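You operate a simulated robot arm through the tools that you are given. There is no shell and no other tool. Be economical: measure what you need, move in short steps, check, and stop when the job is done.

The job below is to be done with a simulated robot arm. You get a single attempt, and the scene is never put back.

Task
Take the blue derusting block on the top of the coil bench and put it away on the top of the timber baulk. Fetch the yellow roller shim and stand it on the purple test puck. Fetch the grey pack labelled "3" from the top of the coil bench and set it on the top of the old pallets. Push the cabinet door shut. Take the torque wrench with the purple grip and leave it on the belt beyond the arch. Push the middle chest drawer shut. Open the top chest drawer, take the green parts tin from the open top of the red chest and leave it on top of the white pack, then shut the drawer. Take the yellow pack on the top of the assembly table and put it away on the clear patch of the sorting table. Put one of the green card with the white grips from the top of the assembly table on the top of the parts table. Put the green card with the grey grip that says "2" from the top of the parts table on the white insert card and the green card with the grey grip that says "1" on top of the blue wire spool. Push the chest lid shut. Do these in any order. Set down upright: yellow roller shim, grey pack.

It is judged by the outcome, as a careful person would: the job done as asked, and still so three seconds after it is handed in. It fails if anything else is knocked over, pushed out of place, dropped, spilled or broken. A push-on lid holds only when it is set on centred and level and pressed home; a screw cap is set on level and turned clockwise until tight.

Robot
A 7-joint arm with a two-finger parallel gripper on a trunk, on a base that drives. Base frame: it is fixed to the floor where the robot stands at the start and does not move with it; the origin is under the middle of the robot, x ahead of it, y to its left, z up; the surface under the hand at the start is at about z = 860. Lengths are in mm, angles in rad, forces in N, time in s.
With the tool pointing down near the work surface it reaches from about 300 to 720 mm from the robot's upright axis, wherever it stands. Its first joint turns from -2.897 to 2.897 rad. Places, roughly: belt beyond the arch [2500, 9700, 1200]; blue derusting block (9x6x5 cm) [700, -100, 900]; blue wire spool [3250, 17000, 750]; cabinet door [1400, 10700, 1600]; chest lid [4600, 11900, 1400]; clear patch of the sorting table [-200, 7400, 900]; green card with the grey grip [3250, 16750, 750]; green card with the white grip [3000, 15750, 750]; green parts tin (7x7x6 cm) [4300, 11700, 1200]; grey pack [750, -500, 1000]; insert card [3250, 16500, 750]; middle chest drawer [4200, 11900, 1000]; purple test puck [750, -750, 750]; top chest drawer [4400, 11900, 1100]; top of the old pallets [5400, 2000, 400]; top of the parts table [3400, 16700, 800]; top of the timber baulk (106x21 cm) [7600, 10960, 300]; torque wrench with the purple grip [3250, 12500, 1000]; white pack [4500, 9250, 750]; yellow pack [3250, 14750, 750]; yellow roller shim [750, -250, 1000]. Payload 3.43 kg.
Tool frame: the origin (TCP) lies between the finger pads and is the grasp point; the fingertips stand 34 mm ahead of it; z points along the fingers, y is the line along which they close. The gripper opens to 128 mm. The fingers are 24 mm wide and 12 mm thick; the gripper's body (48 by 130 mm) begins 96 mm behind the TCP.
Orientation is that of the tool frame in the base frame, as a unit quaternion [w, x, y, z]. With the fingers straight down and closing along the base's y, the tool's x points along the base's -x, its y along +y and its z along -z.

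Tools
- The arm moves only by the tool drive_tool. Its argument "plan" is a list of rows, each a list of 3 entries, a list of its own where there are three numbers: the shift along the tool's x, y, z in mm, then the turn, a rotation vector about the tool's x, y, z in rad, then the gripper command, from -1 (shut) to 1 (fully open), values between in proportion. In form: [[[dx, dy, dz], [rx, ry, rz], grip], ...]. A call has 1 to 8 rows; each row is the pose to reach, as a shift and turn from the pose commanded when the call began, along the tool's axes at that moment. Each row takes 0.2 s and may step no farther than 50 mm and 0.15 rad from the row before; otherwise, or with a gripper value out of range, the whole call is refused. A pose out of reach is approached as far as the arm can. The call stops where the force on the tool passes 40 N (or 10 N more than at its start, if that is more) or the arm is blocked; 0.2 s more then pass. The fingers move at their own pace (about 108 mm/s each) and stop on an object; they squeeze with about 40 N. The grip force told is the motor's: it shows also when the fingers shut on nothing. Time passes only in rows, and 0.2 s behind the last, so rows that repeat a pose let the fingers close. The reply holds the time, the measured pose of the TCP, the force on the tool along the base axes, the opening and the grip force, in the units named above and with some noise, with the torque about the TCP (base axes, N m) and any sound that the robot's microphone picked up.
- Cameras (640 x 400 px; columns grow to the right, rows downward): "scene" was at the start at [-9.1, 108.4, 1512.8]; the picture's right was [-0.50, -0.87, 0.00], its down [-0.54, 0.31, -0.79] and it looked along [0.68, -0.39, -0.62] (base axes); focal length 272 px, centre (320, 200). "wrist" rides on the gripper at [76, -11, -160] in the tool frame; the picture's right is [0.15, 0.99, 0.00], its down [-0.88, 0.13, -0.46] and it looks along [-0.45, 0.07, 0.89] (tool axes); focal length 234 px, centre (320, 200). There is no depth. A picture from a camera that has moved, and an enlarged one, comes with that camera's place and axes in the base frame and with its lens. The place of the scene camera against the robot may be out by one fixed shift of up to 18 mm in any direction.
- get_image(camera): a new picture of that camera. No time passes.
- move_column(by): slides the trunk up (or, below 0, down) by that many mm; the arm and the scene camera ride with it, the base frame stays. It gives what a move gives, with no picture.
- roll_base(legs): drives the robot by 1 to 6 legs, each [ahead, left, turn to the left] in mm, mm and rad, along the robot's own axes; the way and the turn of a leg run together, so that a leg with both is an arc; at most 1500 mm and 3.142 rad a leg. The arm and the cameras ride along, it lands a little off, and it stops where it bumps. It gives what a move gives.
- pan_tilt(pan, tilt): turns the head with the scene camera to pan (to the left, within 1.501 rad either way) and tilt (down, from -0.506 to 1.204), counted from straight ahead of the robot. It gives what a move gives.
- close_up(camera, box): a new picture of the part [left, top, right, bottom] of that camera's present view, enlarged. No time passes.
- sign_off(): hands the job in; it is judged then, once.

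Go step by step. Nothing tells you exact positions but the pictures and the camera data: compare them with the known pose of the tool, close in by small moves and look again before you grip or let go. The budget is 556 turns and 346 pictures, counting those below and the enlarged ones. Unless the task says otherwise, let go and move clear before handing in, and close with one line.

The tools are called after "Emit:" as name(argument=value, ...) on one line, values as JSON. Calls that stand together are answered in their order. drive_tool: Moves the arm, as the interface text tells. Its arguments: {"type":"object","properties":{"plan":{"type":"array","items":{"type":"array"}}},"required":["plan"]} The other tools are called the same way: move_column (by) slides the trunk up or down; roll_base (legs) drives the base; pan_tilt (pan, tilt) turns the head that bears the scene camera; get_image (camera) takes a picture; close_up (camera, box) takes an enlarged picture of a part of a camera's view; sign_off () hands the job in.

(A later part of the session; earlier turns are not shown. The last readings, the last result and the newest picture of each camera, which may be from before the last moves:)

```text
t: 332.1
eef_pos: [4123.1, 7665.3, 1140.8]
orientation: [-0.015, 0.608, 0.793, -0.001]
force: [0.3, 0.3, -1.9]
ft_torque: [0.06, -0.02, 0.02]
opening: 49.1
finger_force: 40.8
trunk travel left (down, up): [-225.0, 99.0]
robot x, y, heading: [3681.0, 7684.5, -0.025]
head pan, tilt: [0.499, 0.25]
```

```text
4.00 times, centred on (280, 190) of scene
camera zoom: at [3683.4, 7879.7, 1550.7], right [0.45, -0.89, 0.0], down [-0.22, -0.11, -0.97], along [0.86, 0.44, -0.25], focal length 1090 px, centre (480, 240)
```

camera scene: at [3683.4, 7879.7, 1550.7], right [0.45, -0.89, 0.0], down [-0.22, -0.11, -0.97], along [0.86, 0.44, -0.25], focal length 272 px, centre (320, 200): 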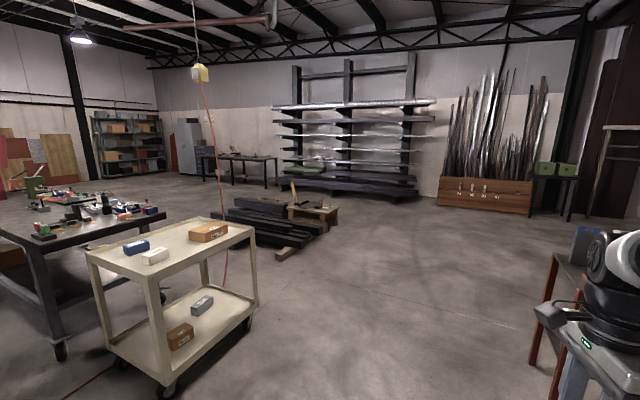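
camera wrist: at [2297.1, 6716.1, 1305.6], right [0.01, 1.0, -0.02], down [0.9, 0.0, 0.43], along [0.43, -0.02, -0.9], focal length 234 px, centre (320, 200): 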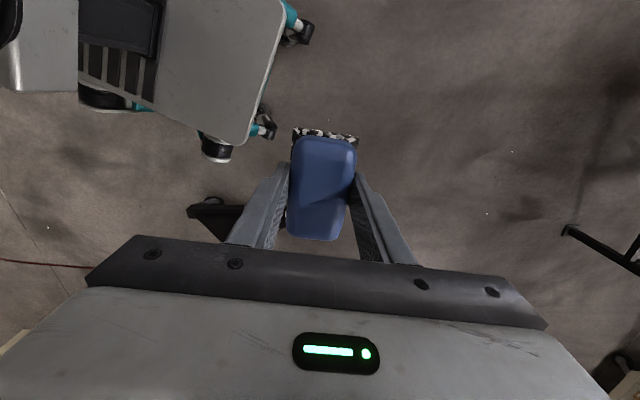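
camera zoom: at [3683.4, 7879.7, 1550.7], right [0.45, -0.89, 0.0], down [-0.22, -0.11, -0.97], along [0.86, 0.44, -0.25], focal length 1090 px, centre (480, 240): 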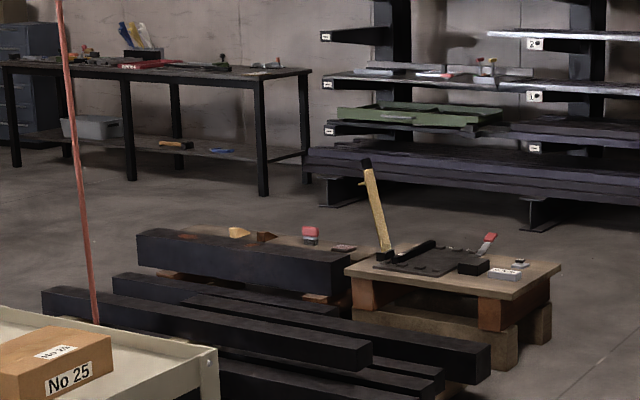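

The baulk runs roughly along y at x≈7500, behind some beams and a low bench. I'll go round to its far side.

Emit:
roll_base(legs=[[1450, 250, 0.025], [1450, 400, 0], [1400, 400, 0], [450, 200, 0]])

Emit:
pan_tilt(pan=1.3, tilt=0.4)

Emit:
get_image(camera="scene")

```text
refused: leg 2 is longer than a leg can be; nothing moved
```

```text
t: 333.2
eef_pos: [4123.4, 7665.6, 1141.7]
orientation: [-0.015, 0.609, 0.793, -0.001]
force: [-1.2, 0.1, -1.3]
ft_torque: [0.0, 0.01, 0.02]
opening: 49.3
finger_force: 40.4
trunk travel left (down, up): [-225.0, 99.0]
robot x, y, heading: [3680.7, 7680.6, -0.029]
head pan, tilt: [1.3, 0.4]
```

```text
276 pictures are left
camera scene: at [3627.4, 7925.8, 1536.7], right [0.96, -0.29, 0.0], down [-0.11, -0.37, -0.92], along [0.27, 0.88, -0.39], focal length 272 px, centre (320, 200)
```

scene: 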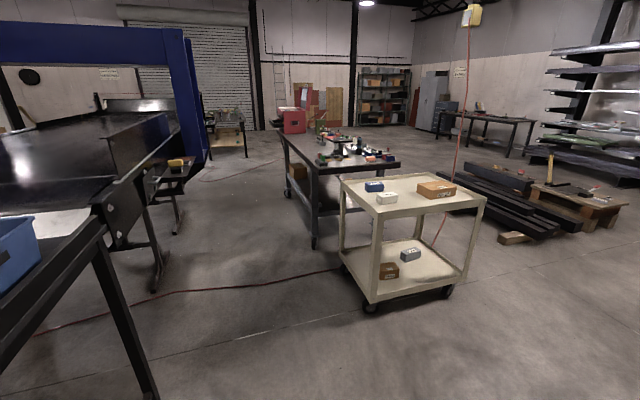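

Emit:
roll_base(legs=[[1440, 250, 0.028], [1440, 400, 0], [1400, 400, 0], [450, 200, 0]])

Emit:
get_image(camera="scene")

```text
t: 356.5
eef_pos: [8841.0, 8689.6, 1142.5]
orientation: [-0.015, 0.614, 0.789, -0.001]
force: [0.1, -0.2, -1.6]
ft_torque: [0.03, -0.01, -0.03]
opening: 49.2
finger_force: 39.9
trunk travel left (down, up): [-225.0, 99.0]
robot x, y, heading: [8395.7, 8714.4, -0.044]
head pan, tilt: [1.3, 0.4]
```

```text
275 pictures are left
camera scene: at [8347.7, 8956.7, 1536.7], right [0.95, -0.31, 0.0], down [-0.12, -0.37, -0.92], along [0.28, 0.88, -0.39], focal length 272 px, centre (320, 200)
```

scene: 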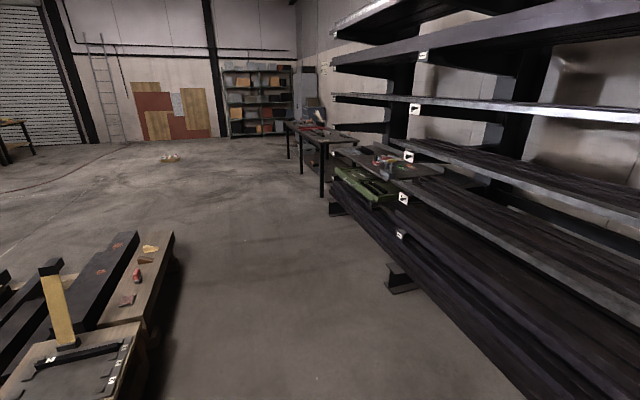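

The wooden baulk spans about x 7550–7760, y 10360–11420, with small items along it. I'll drive up beside it and turn to face it.

Emit:
roll_base(legs=[[0, 1400, 0], [0, 700, 0], [0, 0, 1.59], [0, 0, 1.59]])

Emit:
pan_tilt(pan=0.0, tilt=0.7)

Emit:
get_image(camera="scene")

```text
t: 384.7
eef_pos: [8039.6, 10778.3, 1142.0]
orientation: [-0.001, 0.815, -0.579, 0.015]
force: [-0.1, 0.6, -0.8]
ft_torque: [0.01, 0.01, 0.0]
opening: 49.5
finger_force: 39.8
trunk travel left (down, up): [-225.0, 99.0]
robot x, y, heading: [8480.7, 10793.3, -3.094]
head pan, tilt: [1.3, 0.4]
```

```text
t: 386.2
eef_pos: [8039.3, 10780.3, 1143.0]
orientation: [-0.001, 0.815, -0.579, 0.014]
force: [-1.8, 0.1, -0.6]
ft_torque: [0.02, 0.0, -0.01]
opening: 49.3
finger_force: 40.4
trunk travel left (down, up): [-225.0, 99.0]
robot x, y, heading: [8482.7, 10794.8, -3.098]
head pan, tilt: [0.0, 0.7]
```

```text
274 pictures are left
camera scene: at [8500.4, 10666.4, 1509.9], right [-0.05, 1.0, 0.0], down [0.64, 0.03, -0.77], along [-0.76, -0.04, -0.64], focal length 272 px, centre (320, 200)
```

scene: 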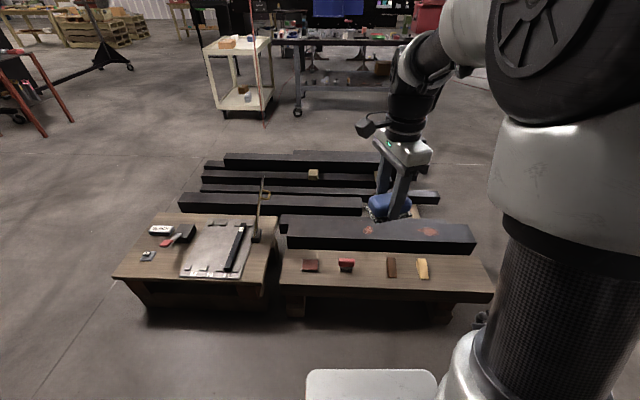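

Emit:
roll_base(legs=[[330, -105, -0.046]])

Emit:
move_column(by=-225)

Emit:
pan_tilt(pan=-0.1, tilt=1.0)

Emit:
get_image(camera="scene")

Emit:
get_image(camera="wrist")

```text
t: 388.5
eef_pos: [7699.9, 10891.3, 1141.9]
orientation: [0.0, 0.804, -0.594, 0.016]
force: [-0.6, 0.1, -1.2]
ft_torque: [0.03, 0.04, -0.05]
opening: 49.0
finger_force: 40.1
trunk travel left (down, up): [-225.0, 99.0]
robot x, y, heading: [8145.0, 10893.5, -3.134]
head pan, tilt: [0.0, 0.7]
```

```text
t: 390.9
eef_pos: [7701.5, 10891.2, 916.7]
orientation: [0.0, 0.805, -0.594, 0.016]
force: [0.4, -0.6, -0.9]
ft_torque: [-0.01, 0.0, 0.01]
opening: 49.2
finger_force: 39.8
trunk travel left (down, up): [0.0, 324.0]
robot x, y, heading: [8145.4, 10887.5, -3.135]
head pan, tilt: [0.0, 0.7]
```

```text
t: 391.7
eef_pos: [7700.4, 10891.1, 916.6]
orientation: [-0.001, 0.804, -0.594, 0.015]
force: [-0.1, 0.3, -1.2]
ft_torque: [-0.02, 0.0, -0.02]
opening: 49.0
finger_force: 40.2
trunk travel left (down, up): [0.0, 324.0]
robot x, y, heading: [8144.2, 10884.6, -3.134]
head pan, tilt: [-0.099, 1.0]
```

```text
273 pictures are left
camera scene: at [8171.3, 10767.6, 1261.5], right [0.09, 1.0, 0.0], down [0.84, -0.08, -0.54], along [-0.54, 0.05, -0.84], focal length 272 px, centre (320, 200)
```

scene: 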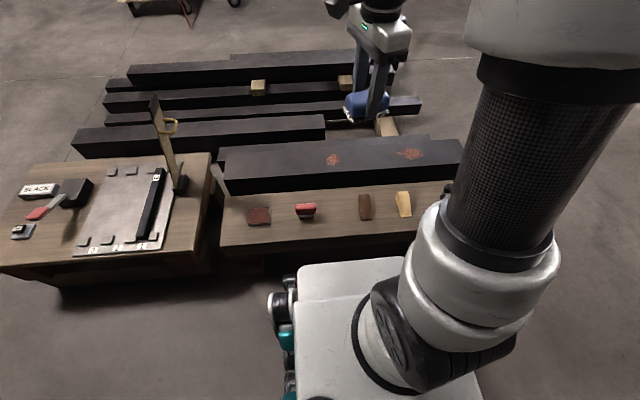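

```text
272 pictures are left
camera wrist: at [7729.6, 10824.8, 1080.6], right [-0.9, -0.43, -0.01], down [-0.39, 0.81, 0.43], along [-0.17, 0.4, -0.9], focal length 234 px, centre (320, 200)
```

wrist: 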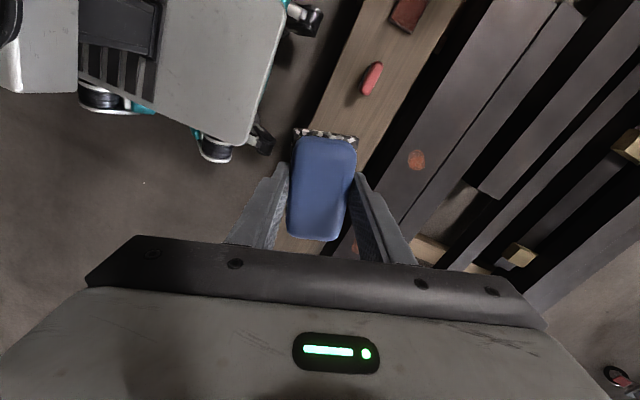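

I'll place the block at (7612, 10882), between the brush and the wedge. First level the tool and descend.

Emit:
drive_tool(plan=[[[-6, 29, 25], [-0.01, -0.013, 0], -1], [[-12, 58, 60], [-0.019, -0.026, 0], -1], [[-17, 87, 95], [-0.019, -0.026, 0], -1], [[-17, 87, 144], [-0.019, -0.026, 0], -1], [[-17, 87, 193], [-0.019, -0.026, 0], -1], [[-17, 87, 242], [-0.019, -0.026, 0], -1], [[-17, 87, 291], [-0.019, -0.026, 0], -1], [[-17, 87, 340], [-0.019, -0.026, 0], -1]])

Emit:
get_image(camera="scene")

Emit:
get_image(camera="wrist")

```text
t: 393.5
eef_pos: [7620.1, 10873.7, 576.0]
orientation: [0.0, 0.805, -0.594, -0.002]
force: [0.0, -0.2, -1.4]
ft_torque: [-0.02, -0.01, 0.0]
opening: 48.9
finger_force: 39.7
trunk travel left (down, up): [0.0, 324.0]
robot x, y, heading: [8146.4, 10889.7, -3.134]
head pan, tilt: [-0.099, 1.0]
```

```text
271 pictures are left
camera scene: at [8171.7, 10767.7, 1261.5], right [0.09, 1.0, 0.0], down [0.84, -0.08, -0.54], along [-0.54, 0.05, -0.84], focal length 272 px, centre (320, 200)
```

scene: 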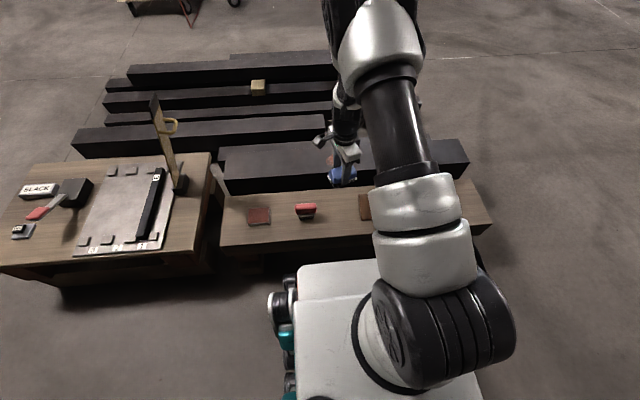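

```text
270 pictures are left
camera wrist: at [7653.0, 10805.3, 736.8], right [-0.9, -0.43, 0.0], down [-0.38, 0.8, 0.46], along [-0.2, 0.41, -0.89], focal length 234 px, centre (320, 200)
```

wrist: 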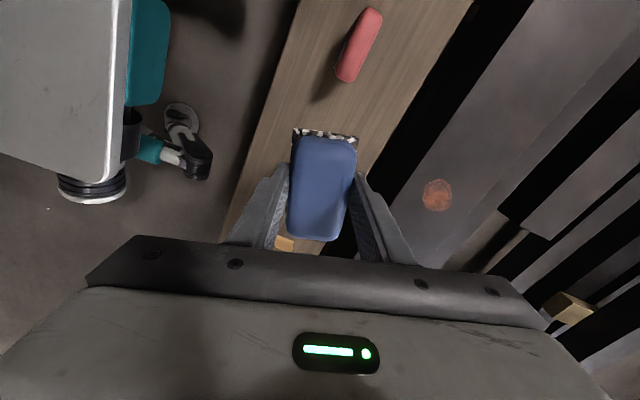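

Emit:
drive_tool(plan=[[[2, 6, 45], [0, 0, 0], -1], [[2, 6, 90], [0, 0, 0], -1], [[2, 6, 135], [0, 0, 0], -1], [[2, 6, 175], [0, 0, 0], -1], [[2, 6, 200], [0, 0, 0], -1], [[2, 6, 212], [0, 0, 0], -1]])

Emit:
drive_tool(plan=[[[0, 0, 5], [0, 0, 0], -1], [[0, 0, 10], [0, 0, 0], -1], [[0, 0, 15], [0, 0, 0], -1], [[0, 0, 20], [0, 0, 0], -1], [[0, 0, 25], [0, 0, 0], -1]])

Emit:
get_image(camera="wrist")

```text
t: 394.9
eef_pos: [7615.7, 10872.7, 364.4]
orientation: [-0.001, 0.804, -0.595, -0.001]
force: [0.4, -0.4, -1.2]
ft_torque: [-0.01, -0.02, -0.02]
opening: 49.3
finger_force: 40.1
trunk travel left (down, up): [0.0, 324.0]
robot x, y, heading: [8144.2, 10888.7, -3.132]
head pan, tilt: [-0.099, 1.0]
```

```text
t: 396.1
eef_pos: [7616.0, 10872.1, 343.9]
orientation: [-0.001, 0.805, -0.594, 0.0]
force: [9.2, 0.9, 26.2]
ft_torque: [0.38, -0.08, -0.14]
opening: 49.1
finger_force: 39.9
trunk travel left (down, up): [0.0, 324.0]
robot x, y, heading: [8141.9, 10889.0, -3.136]
head pan, tilt: [-0.099, 1.0]
stopped in row 5: the force on the tool passed its limit at 41 N (the readings are from after the stop); the commanded pose is now the measured one
```

```text
269 pictures are left
camera wrist: at [7648.6, 10803.8, 504.8], right [-0.9, -0.43, 0.0], down [-0.38, 0.8, 0.46], along [-0.2, 0.41, -0.89], focal length 234 px, centre (320, 200)
```

wrist: 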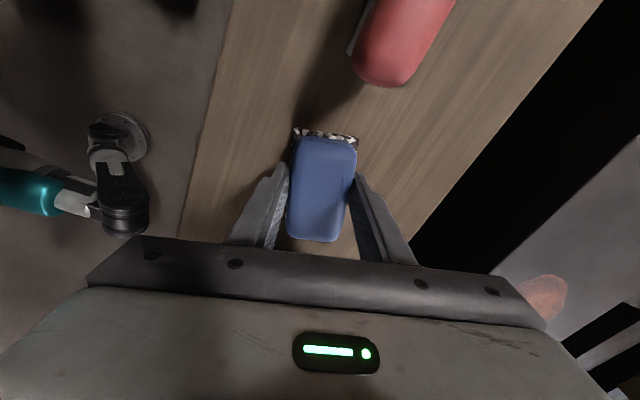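

Block is down on the baulk. Release and lift.

Emit:
drive_tool(plan=[[[0, 0, -1], [0, 0, 0], -1], [[0, 0, -1], [0, 0, 0], 0.1], [[0, 0, -1], [0, 0, 0], 0.4], [[0, 0, -1], [0, 0, 0], 0.4]])

Emit:
drive_tool(plan=[[[0, 0, -40], [0, 0, 0], 0.4], [[0, 0, -90], [0, 0, 0], 0.4], [[0, 0, -140], [0, 0, 0], 0.4], [[0, 0, -190], [0, 0, 0], 0.4], [[0, 0, -240], [0, 0, 0], 1], [[0, 0, -290], [0, 0, 0], 1], [[0, 0, -340], [0, 0, 0], 1], [[0, 0, -390], [0, 0, 0], 1]])

Emit:
get_image(camera="wrist")

Emit:
move_column(by=225)

```text
t: 397.1
eef_pos: [7614.2, 10872.3, 343.3]
orientation: [-0.001, 0.805, -0.594, -0.001]
force: [0.7, 0.2, -0.2]
ft_torque: [0.0, 0.01, -0.02]
opening: 89.8
finger_force: 0.1
trunk travel left (down, up): [0.0, 324.0]
robot x, y, heading: [8142.6, 10890.3, -3.134]
head pan, tilt: [-0.099, 1.0]
```

```text
t: 398.9
eef_pos: [7616.0, 10871.8, 731.1]
orientation: [-0.001, 0.804, -0.595, 0.0]
force: [-0.9, 1.2, -0.1]
ft_torque: [0.01, -0.06, 0.02]
opening: 128.1
finger_force: 0.1
trunk travel left (down, up): [0.0, 324.0]
robot x, y, heading: [8142.4, 10887.4, -3.132]
head pan, tilt: [-0.099, 1.0]
```

```text
268 pictures are left
camera wrist: at [7648.4, 10802.9, 892.4], right [-0.9, -0.43, 0.0], down [-0.38, 0.8, 0.46], along [-0.19, 0.41, -0.89], focal length 234 px, centre (320, 200)
```

wrist: 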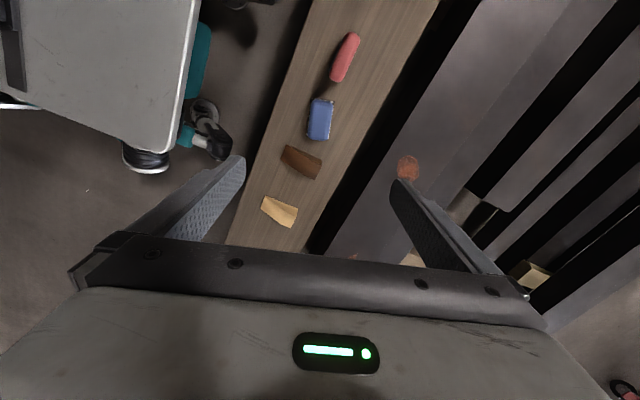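

```text
t: 401.3
eef_pos: [7615.7, 10871.0, 956.0]
orientation: [0.0, 0.804, -0.594, -0.001]
force: [-0.6, -0.8, -0.9]
ft_torque: [0.0, 0.01, 0.01]
opening: 128.3
finger_force: 0.1
trunk travel left (down, up): [-225.0, 99.0]
robot x, y, heading: [8144.0, 10890.8, -3.131]
head pan, tilt: [-0.099, 1.0]
```

The block is placed. Next are the chest tasks near (4400, 11900). I'll tuck the arm and drive north-west, looking ahead.

Emit:
drive_tool(plan=[[[0, -25, -40], [0, 0, 0], 1], [[0, -50, -80], [0, 0, 0], 1], [[0, -75, -120], [0, 0, 0], 1], [[0, -100, -160], [0, 0, 0], 1], [[0, -130, -185], [0, 0, 0], 1]])

Emit:
roll_base(legs=[[-350, 0, 0], [0, -1400, 0], [0, -500, 0], [1400, 0, 0]])

Emit:
pan_tilt(pan=0.3, tilt=0.2)

Emit:
get_image(camera="scene")

```text
t: 402.5
eef_pos: [7741.2, 10908.1, 1140.4]
orientation: [-0.002, 0.804, -0.595, 0.001]
force: [1.1, -0.1, 0.6]
ft_torque: [0.01, -0.02, 0.03]
opening: 128.1
finger_force: 0.0
trunk travel left (down, up): [-225.0, 99.0]
robot x, y, heading: [8139.5, 10890.1, -3.133]
head pan, tilt: [-0.099, 1.0]
```

```text
t: 429.3
eef_pos: [6664.5, 12762.0, 1141.7]
orientation: [-0.001, 0.809, -0.587, 0.0]
force: [0.9, 0.8, 0.8]
ft_torque: [-0.01, 0.02, 0.02]
opening: 127.9
finger_force: 0.0
trunk travel left (down, up): [-225.0, 99.0]
robot x, y, heading: [7066.0, 12748.5, -3.114]
head pan, tilt: [-0.099, 1.0]
```

```text
t: 430.4
eef_pos: [6664.2, 12762.7, 1141.7]
orientation: [0.0, 0.81, -0.587, 0.0]
force: [0.8, -1.1, 0.0]
ft_torque: [0.03, 0.02, -0.01]
opening: 127.9
finger_force: 0.1
trunk travel left (down, up): [-225.0, 99.0]
robot x, y, heading: [7070.3, 12750.3, -3.118]
head pan, tilt: [0.3, 0.201]
```

```text
267 pictures are left
camera scene: at [7079.0, 12594.2, 1555.2], right [-0.32, 0.95, 0.0], down [0.19, 0.06, -0.98], along [-0.93, -0.31, -0.2], focal length 272 px, centre (320, 200)
```

scene: 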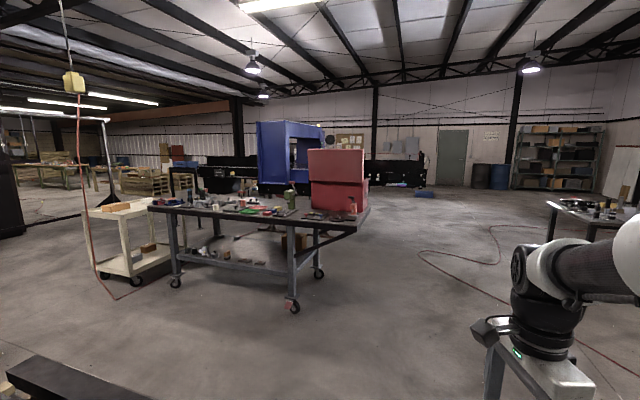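

Emit:
roll_base(legs=[[1450, -250, -0.022], [1450, 0, 0]])

Emit:
pan_tilt(pan=0.9, tilt=0.35)

Emit:
get_image(camera="scene")

Emit:
pan_tilt(pan=0.1, tilt=0.35)

Emit:
get_image(camera="scene")

```text
t: 444.4
eef_pos: [3787.2, 13045.1, 1142.1]
orientation: [0.0, 0.795, -0.606, 0.0]
force: [-0.6, 0.4, 0.5]
ft_torque: [0.03, 0.02, 0.02]
opening: 127.6
finger_force: 0.1
trunk travel left (down, up): [-225.0, 99.0]
robot x, y, heading: [4189.4, 13010.3, 3.119]
head pan, tilt: [0.3, 0.201]
```

```text
t: 445.4
eef_pos: [3787.5, 13045.2, 1141.5]
orientation: [-0.001, 0.794, -0.607, -0.001]
force: [0.1, 1.4, 0.9]
ft_torque: [0.03, 0.0, 0.0]
opening: 127.9
finger_force: 0.0
trunk travel left (down, up): [-225.0, 99.0]
robot x, y, heading: [4191.3, 13015.0, 3.116]
head pan, tilt: [0.901, 0.351]
```

```text
266 pictures are left
camera scene: at [4223.1, 12811.5, 1541.3], right [-0.77, 0.64, 0.0], down [0.22, 0.26, -0.94], along [-0.6, -0.72, -0.34], focal length 272 px, centre (320, 200)
```

scene: 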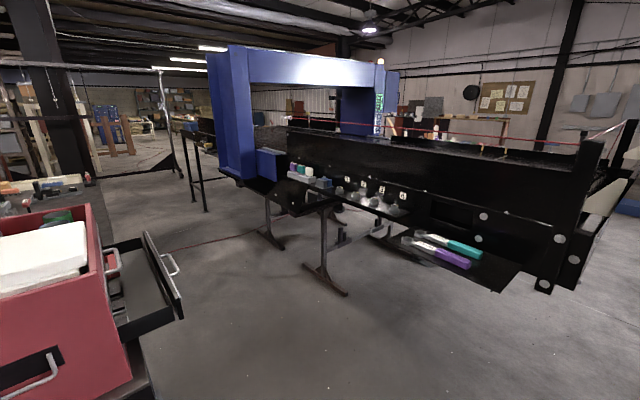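

```text
t: 446.6
eef_pos: [3786.0, 13044.6, 1142.8]
orientation: [-0.001, 0.795, -0.607, -0.001]
force: [-1.0, 0.1, -1.4]
ft_torque: [-0.02, -0.01, -0.02]
opening: 128.0
finger_force: 0.0
trunk travel left (down, up): [-225.0, 99.0]
robot x, y, heading: [4190.0, 13010.9, 3.124]
head pan, tilt: [0.099, 0.351]
```

```text
265 pictures are left
camera scene: at [4189.7, 12875.9, 1541.2], right [-0.08, 1.0, 0.0], down [0.34, 0.03, -0.94], along [-0.94, -0.07, -0.34], focal length 272 px, centre (320, 200)
```

scene: 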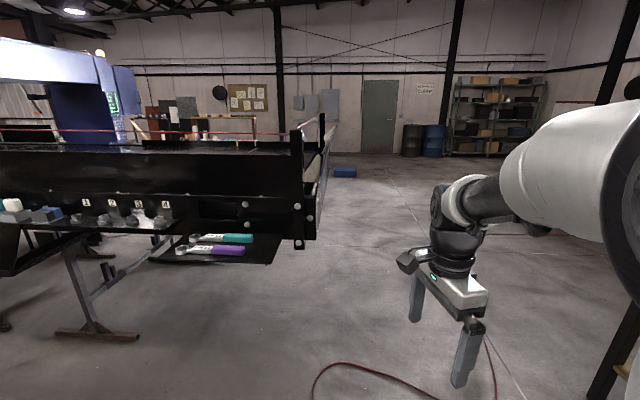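

The chest faces west with its middle drawer open, and the torque wrenches lie on the conveyor's side shelf. I'll zoom in on the chest and the wrenches.

Emit:
pan_tilt(pan=1.2, tilt=0.5)

Emit:
get_image(camera="scene")

Emit:
close_up(camera="scene", box=[80, 100, 400, 300])

```text
t: 447.9
eef_pos: [3787.1, 13044.7, 1141.3]
orientation: [-0.001, 0.794, -0.607, -0.001]
force: [-0.3, -0.4, -0.5]
ft_torque: [-0.01, -0.02, 0.02]
opening: 128.0
finger_force: 0.0
trunk travel left (down, up): [-225.0, 99.0]
robot x, y, heading: [4192.3, 13017.1, 3.116]
head pan, tilt: [1.201, 0.499]
```

```text
264 pictures are left
camera scene: at [4247.7, 12799.1, 1527.6], right [-0.92, 0.38, 0.0], down [0.18, 0.44, -0.88], along [-0.34, -0.81, -0.48], focal length 272 px, centre (320, 200)
```

scene: 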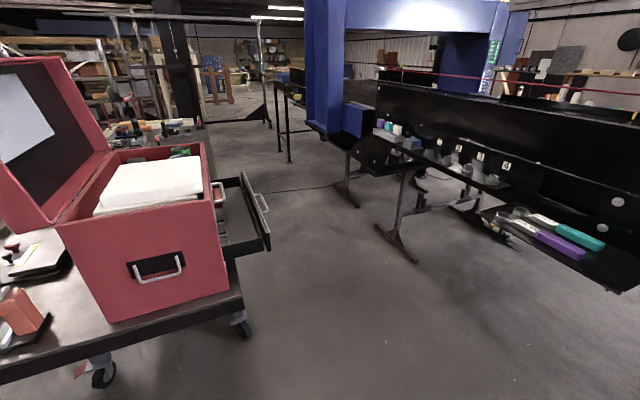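

```text
2.00 times, centred on (240, 200) of scene
camera zoom: at [4247.7, 12799.1, 1527.6], right [-0.92, 0.38, 0.0], down [0.18, 0.44, -0.88], along [-0.34, -0.81, -0.48], focal length 545 px, centre (480, 200)
```

zoom: 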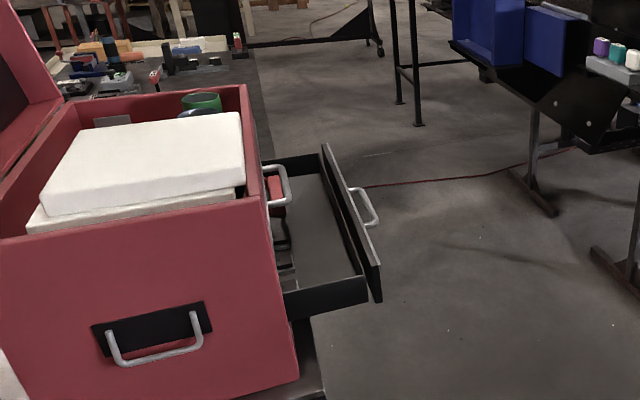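

The chest's west face is at x≈4268, y 11620–12134, with the middle drawer out to x≈4120. I'll go to its west side and face east.

Emit:
roll_base(legs=[[570, 0, 0], [0, 0, -1.56], [0, 0, -1.56], [0, -1080, 0]])

Emit:
pan_tilt(pan=0.0, tilt=0.55)

Emit:
get_image(camera="scene")

Emit:
get_image(camera="wrist")

```text
t: 469.3
eef_pos: [4051.2, 11902.4, 1141.8]
orientation: [0.0, 0.594, 0.805, 0.0]
force: [-0.7, -0.1, 0.4]
ft_torque: [-0.01, 0.0, -0.02]
opening: 127.8
finger_force: 0.1
trunk travel left (down, up): [-225.0, 99.0]
robot x, y, heading: [3646.3, 11919.3, 0.008]
head pan, tilt: [1.201, 0.499]
```

```text
t: 470.7
eef_pos: [4051.1, 11904.1, 1140.8]
orientation: [0.0, 0.594, 0.804, 0.0]
force: [0.2, -0.3, 0.6]
ft_torque: [-0.03, 0.01, -0.01]
opening: 127.9
finger_force: 0.0
trunk travel left (down, up): [-225.0, 99.0]
robot x, y, heading: [3649.8, 11924.5, 0.012]
head pan, tilt: [0.0, 0.55]
```

```text
262 pictures are left
camera scene: at [3653.0, 12073.0, 1523.0], right [0.01, -1.0, 0.0], down [-0.52, 0.0, -0.85], along [0.85, 0.01, -0.52], focal length 272 px, centre (320, 200)
```

scene: 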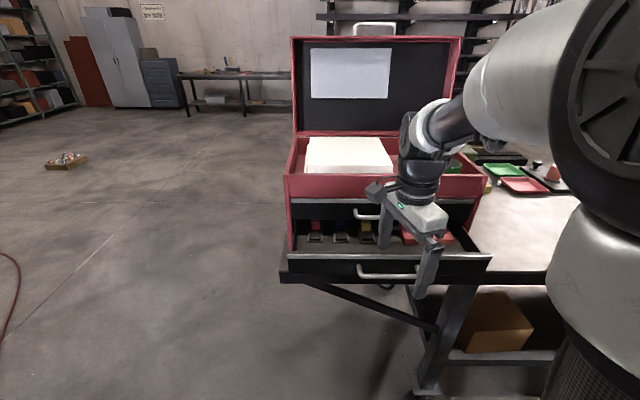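

```text
261 pictures are left
camera wrist: at [4018.6, 11972.6, 1303.3], right [0.9, 0.43, 0.0], down [0.38, -0.8, 0.46], along [0.2, -0.41, -0.89], focal length 234 px, centre (320, 200)
```

wrist: 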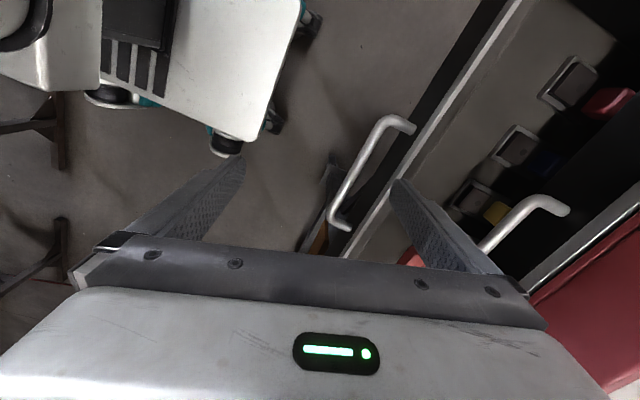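

I'll back off slightly, then turn the tool to point forward (fingers closing vertically) to push drawers and pull the handle.

Emit:
roll_base(legs=[[-150, 0, 0]])

Emit:
drive_tool(plan=[[[0, 0, 0], [0, 0, 0.15], 0], [[0, 0, 0], [0, 0, 0.3], -1]])

Emit:
drive_tool(plan=[[[0, 8, 0], [-0.145, 0, 0], -1], [[0, 16, 0], [-0.29, 0, 0], -1], [[0, 24, 0], [-0.435, 0, 0], -1], [[0, 32, 0], [-0.58, 0, 0], -1], [[0, 40, 0], [-0.725, 0, 0], -1], [[0, 48, 0], [-0.87, 0, 0], -1], [[0, 56, 0], [-1.015, 0, 0], -1], [[0, 64, 0], [-1.16, 0, 0], -1]])

```text
t: 472.1
eef_pos: [3904.0, 11901.5, 1141.6]
orientation: [0.0, 0.595, 0.804, -0.001]
force: [0.0, 0.6, -0.2]
ft_torque: [0.06, -0.02, 0.04]
opening: 128.0
finger_force: 0.1
trunk travel left (down, up): [-225.0, 99.0]
robot x, y, heading: [3499.0, 11917.8, 0.004]
head pan, tilt: [0.0, 0.55]
```

```text
t: 472.7
eef_pos: [3905.0, 11900.7, 1140.6]
orientation: [0.001, 0.709, 0.705, -0.001]
force: [0.6, -0.5, -0.3]
ft_torque: [0.0, 0.02, 0.0]
opening: 4.9
finger_force: 0.3
trunk travel left (down, up): [-225.0, 99.0]
robot x, y, heading: [3499.3, 11919.0, 0.01]
head pan, tilt: [0.0, 0.55]
```

```text
t: 474.5
eef_pos: [4004.7, 11896.4, 1157.1]
orientation: [0.388, 0.592, 0.591, 0.386]
force: [-0.2, -0.3, 0.6]
ft_torque: [0.02, 0.0, 0.0]
opening: 0.2
finger_force: 33.1
out of reach, approached as far as the arm can: row 7, 8
trunk travel left (down, up): [-225.0, 99.0]
robot x, y, heading: [3500.4, 11920.8, 0.005]
head pan, tilt: [0.0, 0.55]
```

Emit:
drive_tool(plan=[[[0, -4, 24], [-0.13, 0, 0], -1], [[0, -8, 48], [-0.27, 0, 0], -1], [[0, -12, 71], [-0.41, 0, 0], -1], [[0, -12, 71], [-0.41, 0, 0], -1]])

Emit:
get_image(camera="scene")

Emit:
get_image(camera="wrist")

```text
t: 475.5
eef_pos: [4065.6, 11896.8, 1115.5]
orientation: [0.501, 0.5, 0.5, 0.499]
force: [0.3, 0.5, 0.1]
ft_torque: [-0.02, 0.01, 0.03]
opening: 0.0
finger_force: 33.1
trunk travel left (down, up): [-225.0, 99.0]
robot x, y, heading: [3499.8, 11920.5, 0.01]
head pan, tilt: [0.0, 0.55]
```

```text
260 pictures are left
camera scene: at [3506.2, 12071.8, 1523.0], right [0.01, -1.0, 0.0], down [-0.52, 0.0, -0.85], along [0.85, 0.01, -0.52], focal length 272 px, centre (320, 200)
```

scene: 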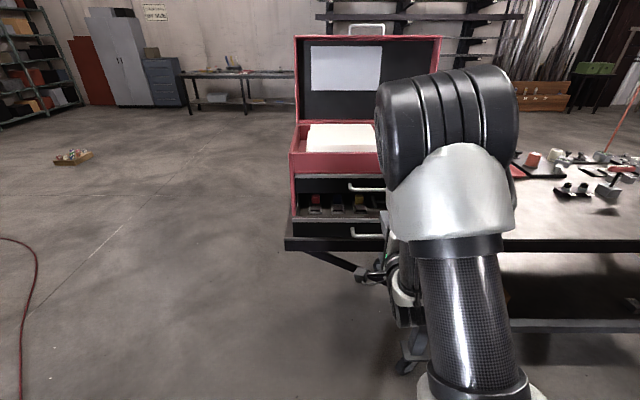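

```text
259 pictures are left
camera wrist: at [3906.3, 11972.7, 1106.1], right [0.0, 0.15, 0.99], down [-0.46, -0.88, 0.13], along [0.89, -0.45, 0.07], focal length 234 px, centre (320, 200)
```

wrist: 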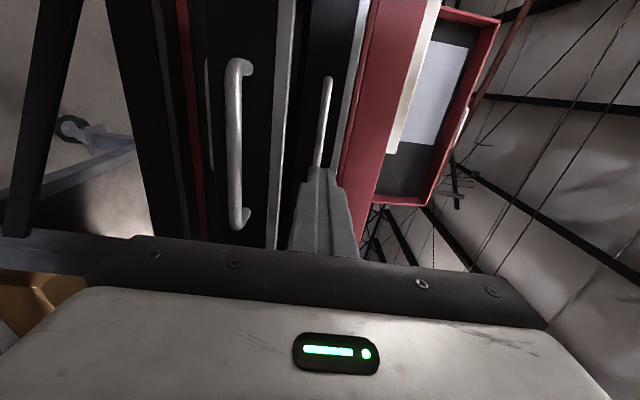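

The tool now points forward. The middle drawer panel is at x≈4135, z 1005–1086, with its handle around y 11835–11974. I'll position beside the handle and push.

Emit:
drive_tool(plan=[[[40, 0, -5], [0, 0, 0], -1], [[80, 0, -10], [0, 0, 0], -1], [[120, 0, -15], [0, 0, 0], -1], [[120, -35, -15], [0, 0, 0], -1], [[120, -67, -15], [0, 0, 0], -1], [[120, -67, -15], [0, 0, 0], -1]])

Emit:
get_image(camera="wrist")

Emit:
get_image(camera="scene")

```text
t: 476.9
eef_pos: [4052.2, 12017.6, 1048.8]
orientation: [0.501, 0.501, 0.5, 0.498]
force: [0.6, 0.5, -0.2]
ft_torque: [0.0, 0.01, -0.01]
opening: 0.0
finger_force: 32.2
trunk travel left (down, up): [-225.0, 99.0]
robot x, y, heading: [3499.6, 11919.4, 0.003]
head pan, tilt: [0.0, 0.55]
```

```text
258 pictures are left
camera wrist: at [3893.6, 12094.4, 1039.6], right [0.0, 0.15, 0.99], down [-0.46, -0.88, 0.13], along [0.89, -0.45, 0.07], focal length 234 px, centre (320, 200)
```

wrist: 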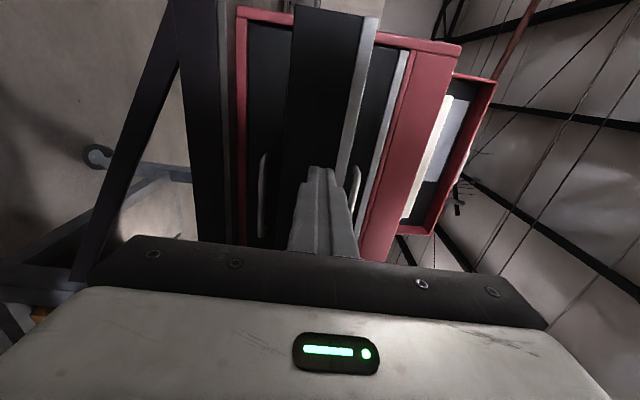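

```text
257 pictures are left
camera scene: at [3506.1, 12071.8, 1523.0], right [0.01, -1.0, 0.0], down [-0.52, 0.0, -0.85], along [0.85, 0.01, -0.52], focal length 272 px, centre (320, 200)
```

scene: 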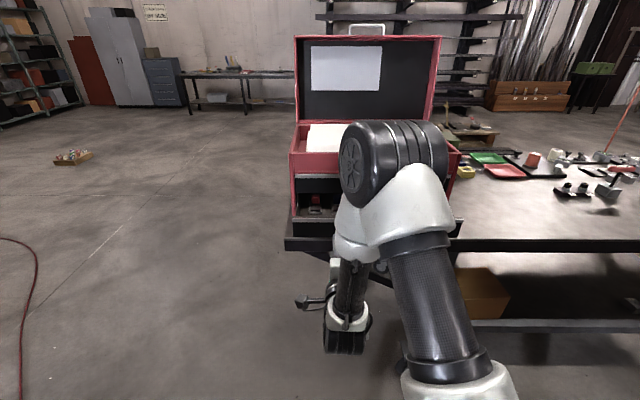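

Three drawers are visible, and the middle one is out. Pushing it in now.

Emit:
drive_tool(plan=[[[0, 0, 30], [0, 0, 0], -1], [[0, 0, 50], [0, 0, 0], -1], [[0, 0, 75], [0, 0, 0], -1], [[0, 0, 100], [0, 0, 0], -1], [[0, 0, 125], [0, 0, 0], -1], [[0, 0, 150], [0, 0, 0], -1], [[0, 0, 170], [0, 0, 0], -1], [[0, 0, 180], [0, 0, 0], -1]])

Emit:
get_image(camera="wrist")

```text
t: 478.7
eef_pos: [4230.4, 12016.5, 1049.3]
orientation: [0.501, 0.501, 0.5, 0.498]
force: [-2.6, -0.6, 1.0]
ft_torque: [0.01, -0.02, -0.02]
opening: 0.2
finger_force: 33.4
trunk travel left (down, up): [-225.0, 99.0]
robot x, y, heading: [3500.5, 11920.4, 0.007]
head pan, tilt: [0.0, 0.55]
```

```text
256 pictures are left
camera wrist: at [4071.8, 12092.7, 1041.1], right [0.0, 0.15, 0.99], down [-0.46, -0.88, 0.13], along [0.89, -0.45, 0.07], focal length 234 px, centre (320, 200)
```

wrist: 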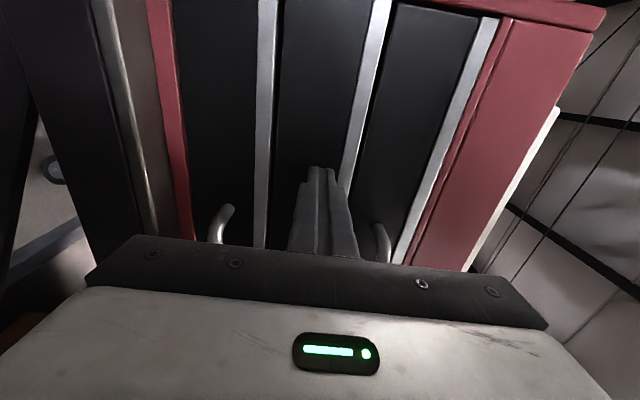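

Emit:
drive_tool(plan=[[[0, 0, 6], [0, 0, 0], -1], [[0, 0, 12], [0, 0, 0], -1], [[0, 0, 18], [0, 0, 0], -1], [[0, 0, 24], [0, 0, 0], -1], [[0, 0, 30], [0, 0, 0], -1]])

Emit:
get_image(camera="wrist")

```text
t: 479.1
eef_pos: [4230.8, 12016.0, 1050.8]
orientation: [0.501, 0.501, 0.5, 0.498]
force: [-25.9, -3.6, 9.7]
ft_torque: [0.1, -0.32, 0.14]
opening: 0.0
finger_force: 32.9
trunk travel left (down, up): [-225.0, 99.0]
robot x, y, heading: [3501.6, 11922.3, 0.008]
head pan, tilt: [0.0, 0.55]
stopped in row 2: the force on the tool passed its limit at 48 N (the readings are from after the stop); the commanded pose is now the measured one
```

```text
255 pictures are left
camera wrist: at [4071.9, 12092.7, 1041.0], right [0.0, 0.15, 0.99], down [-0.46, -0.88, 0.13], along [0.89, -0.45, 0.07], focal length 234 px, centre (320, 200)
```

wrist: 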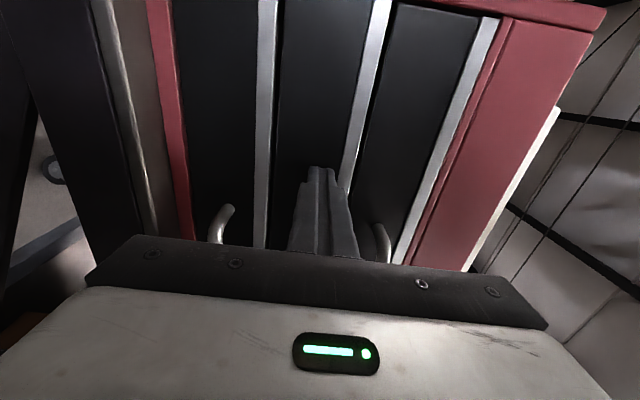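

Middle drawer is shut. Backing off and lining up with the top drawer's handle.

Emit:
drive_tool(plan=[[[0, 0, -45], [0, 0, 0], -1], [[0, 0, -90], [0, 0, 0], -1], [[0, 0, -130], [0, 0, 0], -0.4], [[-33, 24, -130], [0, 0, 0], -0.4], [[-66, 48, -130], [0, 0, 0], -0.4], [[-100, 71, -130], [0, 0, 0], -0.4], [[-100, 71, -130], [0, 0, 0], -0.4]])

Emit:
get_image(camera="wrist")

```text
t: 480.7
eef_pos: [4104.2, 11918.1, 1122.0]
orientation: [0.5, 0.502, 0.501, 0.497]
force: [-0.5, -0.2, -1.0]
ft_torque: [0.01, 0.01, 0.01]
opening: 38.2
finger_force: 0.0
trunk travel left (down, up): [-225.0, 99.0]
robot x, y, heading: [3500.3, 11917.4, 0.0]
head pan, tilt: [0.0, 0.55]
```

```text
254 pictures are left
camera wrist: at [3945.0, 11994.5, 1113.1], right [0.01, 0.15, 0.99], down [-0.46, -0.88, 0.13], along [0.89, -0.45, 0.06], focal length 234 px, centre (320, 200)
```

wrist: 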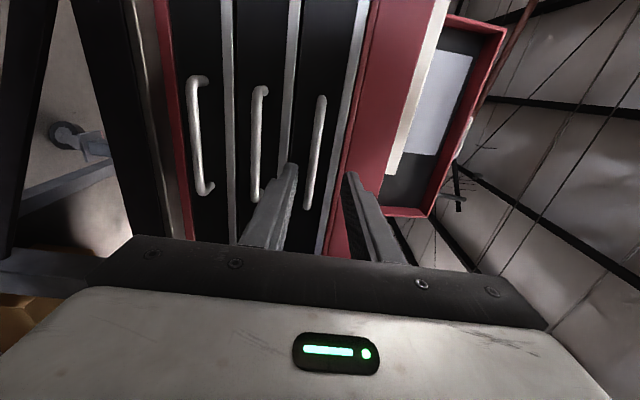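

Emit:
drive_tool(plan=[[[-8, -5, 30], [0, 0, 0], -0.4], [[-8, -5, 65], [0, 0, 0], -0.4], [[-8, -5, 100], [0, 0, 0], -0.4], [[-8, -5, 100], [0, 0, 0], -0.4]])

Emit:
close_up(camera="wrist", box=[220, 80, 412, 250])

```text
t: 481.7
eef_pos: [4206.5, 11908.1, 1113.0]
orientation: [0.499, 0.503, 0.501, 0.497]
force: [-0.1, -0.3, 0.5]
ft_torque: [-0.02, 0.02, -0.03]
opening: 38.6
finger_force: 0.1
trunk travel left (down, up): [-225.0, 99.0]
robot x, y, heading: [3500.3, 11922.2, 0.01]
head pan, tilt: [0.0, 0.55]
```

```text
2.35 times, centred on (316, 165) of wrist
camera zoom: at [4046.7, 11985.0, 1104.8], right [0.01, 0.15, 0.99], down [-0.46, -0.88, 0.14], along [0.89, -0.45, 0.06], focal length 551 px, centre (329, 282)
```

zoom: 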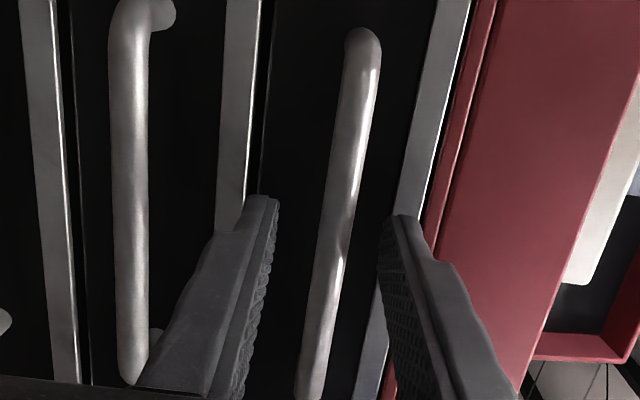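

The bar lies between the fingers. Gripping it.

Emit:
drive_tool(plan=[[[0, 0, 0], [0, 0, 0], -1], [[0, 0, 0], [0, 0, 0], -1], [[0, 0, 0], [0, 0, 0], -1]])

Emit:
close_up(camera="wrist", box=[220, 80, 412, 250])

```text
t: 482.5
eef_pos: [4205.7, 11908.8, 1114.6]
orientation: [0.501, 0.501, 0.5, 0.498]
force: [1.0, -0.2, 4.9]
ft_torque: [0.16, -0.16, -0.02]
opening: 11.9
finger_force: 45.1
trunk travel left (down, up): [-225.0, 99.0]
robot x, y, heading: [3499.3, 11925.4, 0.002]
head pan, tilt: [0.0, 0.55]
```

```text
2.35 times, centred on (316, 165) of wrist
camera zoom: at [4046.3, 11985.0, 1105.8], right [0.0, 0.15, 0.99], down [-0.46, -0.88, 0.13], along [0.89, -0.45, 0.06], focal length 551 px, centre (329, 282)
```

zoom: 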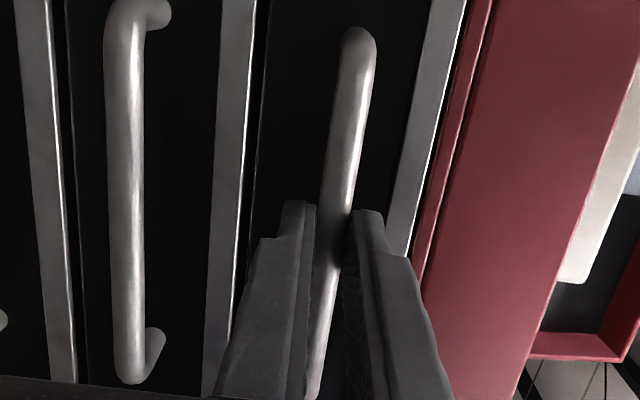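

Emit:
drive_tool(plan=[[[0, 0, -15], [0, 0, 0], -1], [[0, 0, -35], [0, 0, 0], -1], [[0, 0, -55], [0, 0, 0], -1], [[0, 0, -80], [0, 0, 0], -1], [[0, 0, -105], [0, 0, 0], -1], [[0, 0, -130], [0, 0, 0], -1], [[0, 0, -155], [0, 0, 0], -1]])

Emit:
get_image(camera="wrist")

Emit:
get_image(camera="scene")

```text
t: 484.1
eef_pos: [4049.5, 11908.3, 1114.1]
orientation: [0.501, 0.502, 0.5, 0.498]
force: [-1.3, -5.8, 5.5]
ft_torque: [0.1, -0.08, 1.11]
opening: 11.6
finger_force: 44.7
trunk travel left (down, up): [-225.0, 99.0]
robot x, y, heading: [3499.3, 11922.1, 0.008]
head pan, tilt: [0.0, 0.55]
```

```text
251 pictures are left
camera wrist: at [3890.4, 11985.3, 1106.1], right [0.01, 0.15, 0.99], down [-0.46, -0.88, 0.13], along [0.89, -0.45, 0.06], focal length 234 px, centre (320, 200)
```

wrist: 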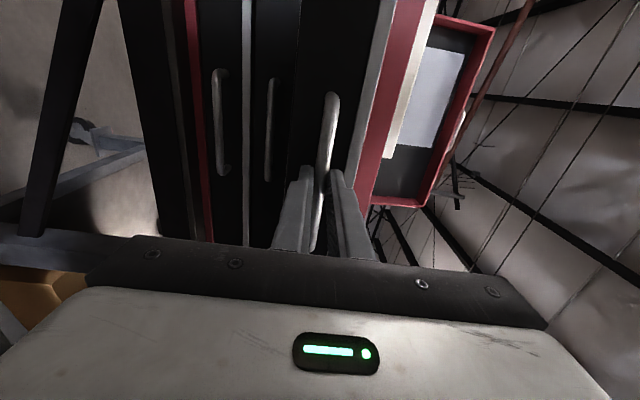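

```text
250 pictures are left
camera scene: at [3504.9, 12071.1, 1523.1], right [0.01, -1.0, 0.0], down [-0.52, 0.0, -0.85], along [0.85, 0.01, -0.52], focal length 272 px, centre (320, 200)
```

scene: 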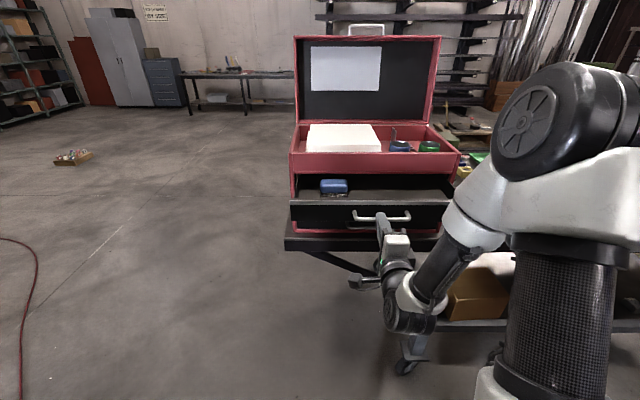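

Emit:
drive_tool(plan=[[[0, 0, -15], [0, 0, 0], -1], [[0, 0, -30], [0, 0, 0], -1], [[0, 0, -45], [0, 0, 0], -1]])

Emit:
drive_tool(plan=[[[0, 0, 0], [0, 0, 0], -0.5], [[0, 0, 0], [0, 0, 0], -0.4], [[0, 0, -30], [0, 0, 0], -0.4], [[0, 0, -60], [0, 0, 0], -0.4], [[0, 20, -70], [0, 0, 0], -0.4]])

Emit:
get_image(camera="scene")

```text
t: 484.9
eef_pos: [4039.9, 11908.9, 1114.4]
orientation: [0.502, 0.502, 0.5, 0.497]
force: [-0.2, -6.0, 11.8]
ft_torque: [0.16, -0.22, -0.28]
opening: 11.7
finger_force: 45.5
out of reach, approached as far as the arm can: row 1, 2, 3
trunk travel left (down, up): [-225.0, 99.0]
robot x, y, heading: [3497.4, 11919.1, 0.01]
head pan, tilt: [0.0, 0.55]
```

```text
t: 486.1
eef_pos: [4039.9, 11907.3, 1116.6]
orientation: [0.5, 0.502, 0.501, 0.497]
force: [0.2, -0.2, -0.3]
ft_torque: [0.02, 0.0, 0.01]
opening: 38.5
finger_force: 0.0
out of reach, approached as far as the arm can: row 3, 4, 5
trunk travel left (down, up): [-225.0, 99.0]
robot x, y, heading: [3498.9, 11921.5, 0.009]
head pan, tilt: [0.0, 0.55]
```

```text
249 pictures are left
camera scene: at [3505.3, 12071.7, 1523.0], right [0.01, -1.0, 0.0], down [-0.52, 0.0, -0.85], along [0.85, 0.01, -0.52], focal length 272 px, centre (320, 200)
```

scene: 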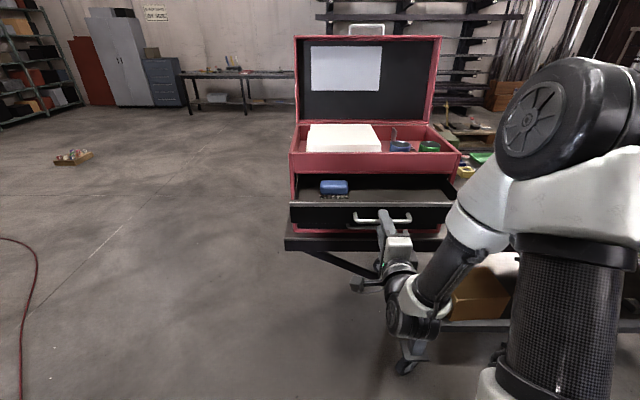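

The drawer is open by about 165 mm and released. I'll back the base off and return the tool to pointing down for the tin.

Emit:
roll_base(legs=[[-110, 0, 0]])

Emit:
drive_tool(plan=[[[0, 20, 5], [0.14, 0, 0], 0.2], [[0, 40, 10], [0.28, 0, 0], 0.5], [[0, 60, 15], [0.42, 0, 0], 1], [[0, 80, 20], [0.56, 0, 0], 1], [[0, 100, 25], [0.7, 0, 0], 1], [[0, 120, 30], [0.84, 0, 0], 1], [[0, 140, 30], [0.98, 0, 0], 1], [[0, 160, 30], [1.12, 0, 0], 1]])

Emit:
drive_tool(plan=[[[0, 0, 0], [0.14, 0, 0], 1], [[0, 0, 0], [0.28, 0, 0], 1], [[0, 0, 0], [0.45, 0, 0], 1]])

Emit:
get_image(camera="scene")

```text
t: 487.3
eef_pos: [3929.5, 11906.1, 1116.8]
orientation: [0.5, 0.503, 0.501, 0.496]
force: [-0.8, -0.7, 0.6]
ft_torque: [0.0, 0.01, 0.01]
opening: 38.4
finger_force: 0.1
trunk travel left (down, up): [-225.0, 99.0]
robot x, y, heading: [3389.6, 11919.9, 0.007]
head pan, tilt: [0.0, 0.55]
```

```text
t: 489.1
eef_pos: [3960.9, 11906.8, 1274.5]
orientation: [0.156, 0.691, 0.689, 0.156]
force: [0.2, 0.2, 0.3]
ft_torque: [0.04, -0.04, 0.01]
opening: 128.1
finger_force: 0.1
trunk travel left (down, up): [-225.0, 99.0]
robot x, y, heading: [3389.0, 11920.8, 0.003]
head pan, tilt: [0.0, 0.55]
```

```text
refused: row 3 steps farther than a row can; nothing moved
```

```text
248 pictures are left
camera scene: at [3394.0, 12071.0, 1522.9], right [0.01, -1.0, 0.0], down [-0.52, 0.0, -0.85], along [0.85, 0.01, -0.52], focal length 272 px, centre (320, 200)
```

scene: 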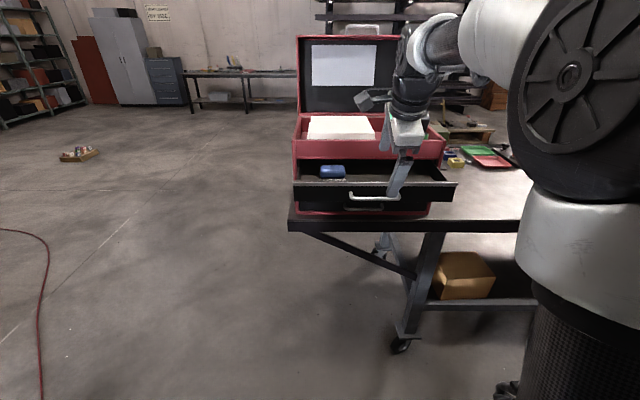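

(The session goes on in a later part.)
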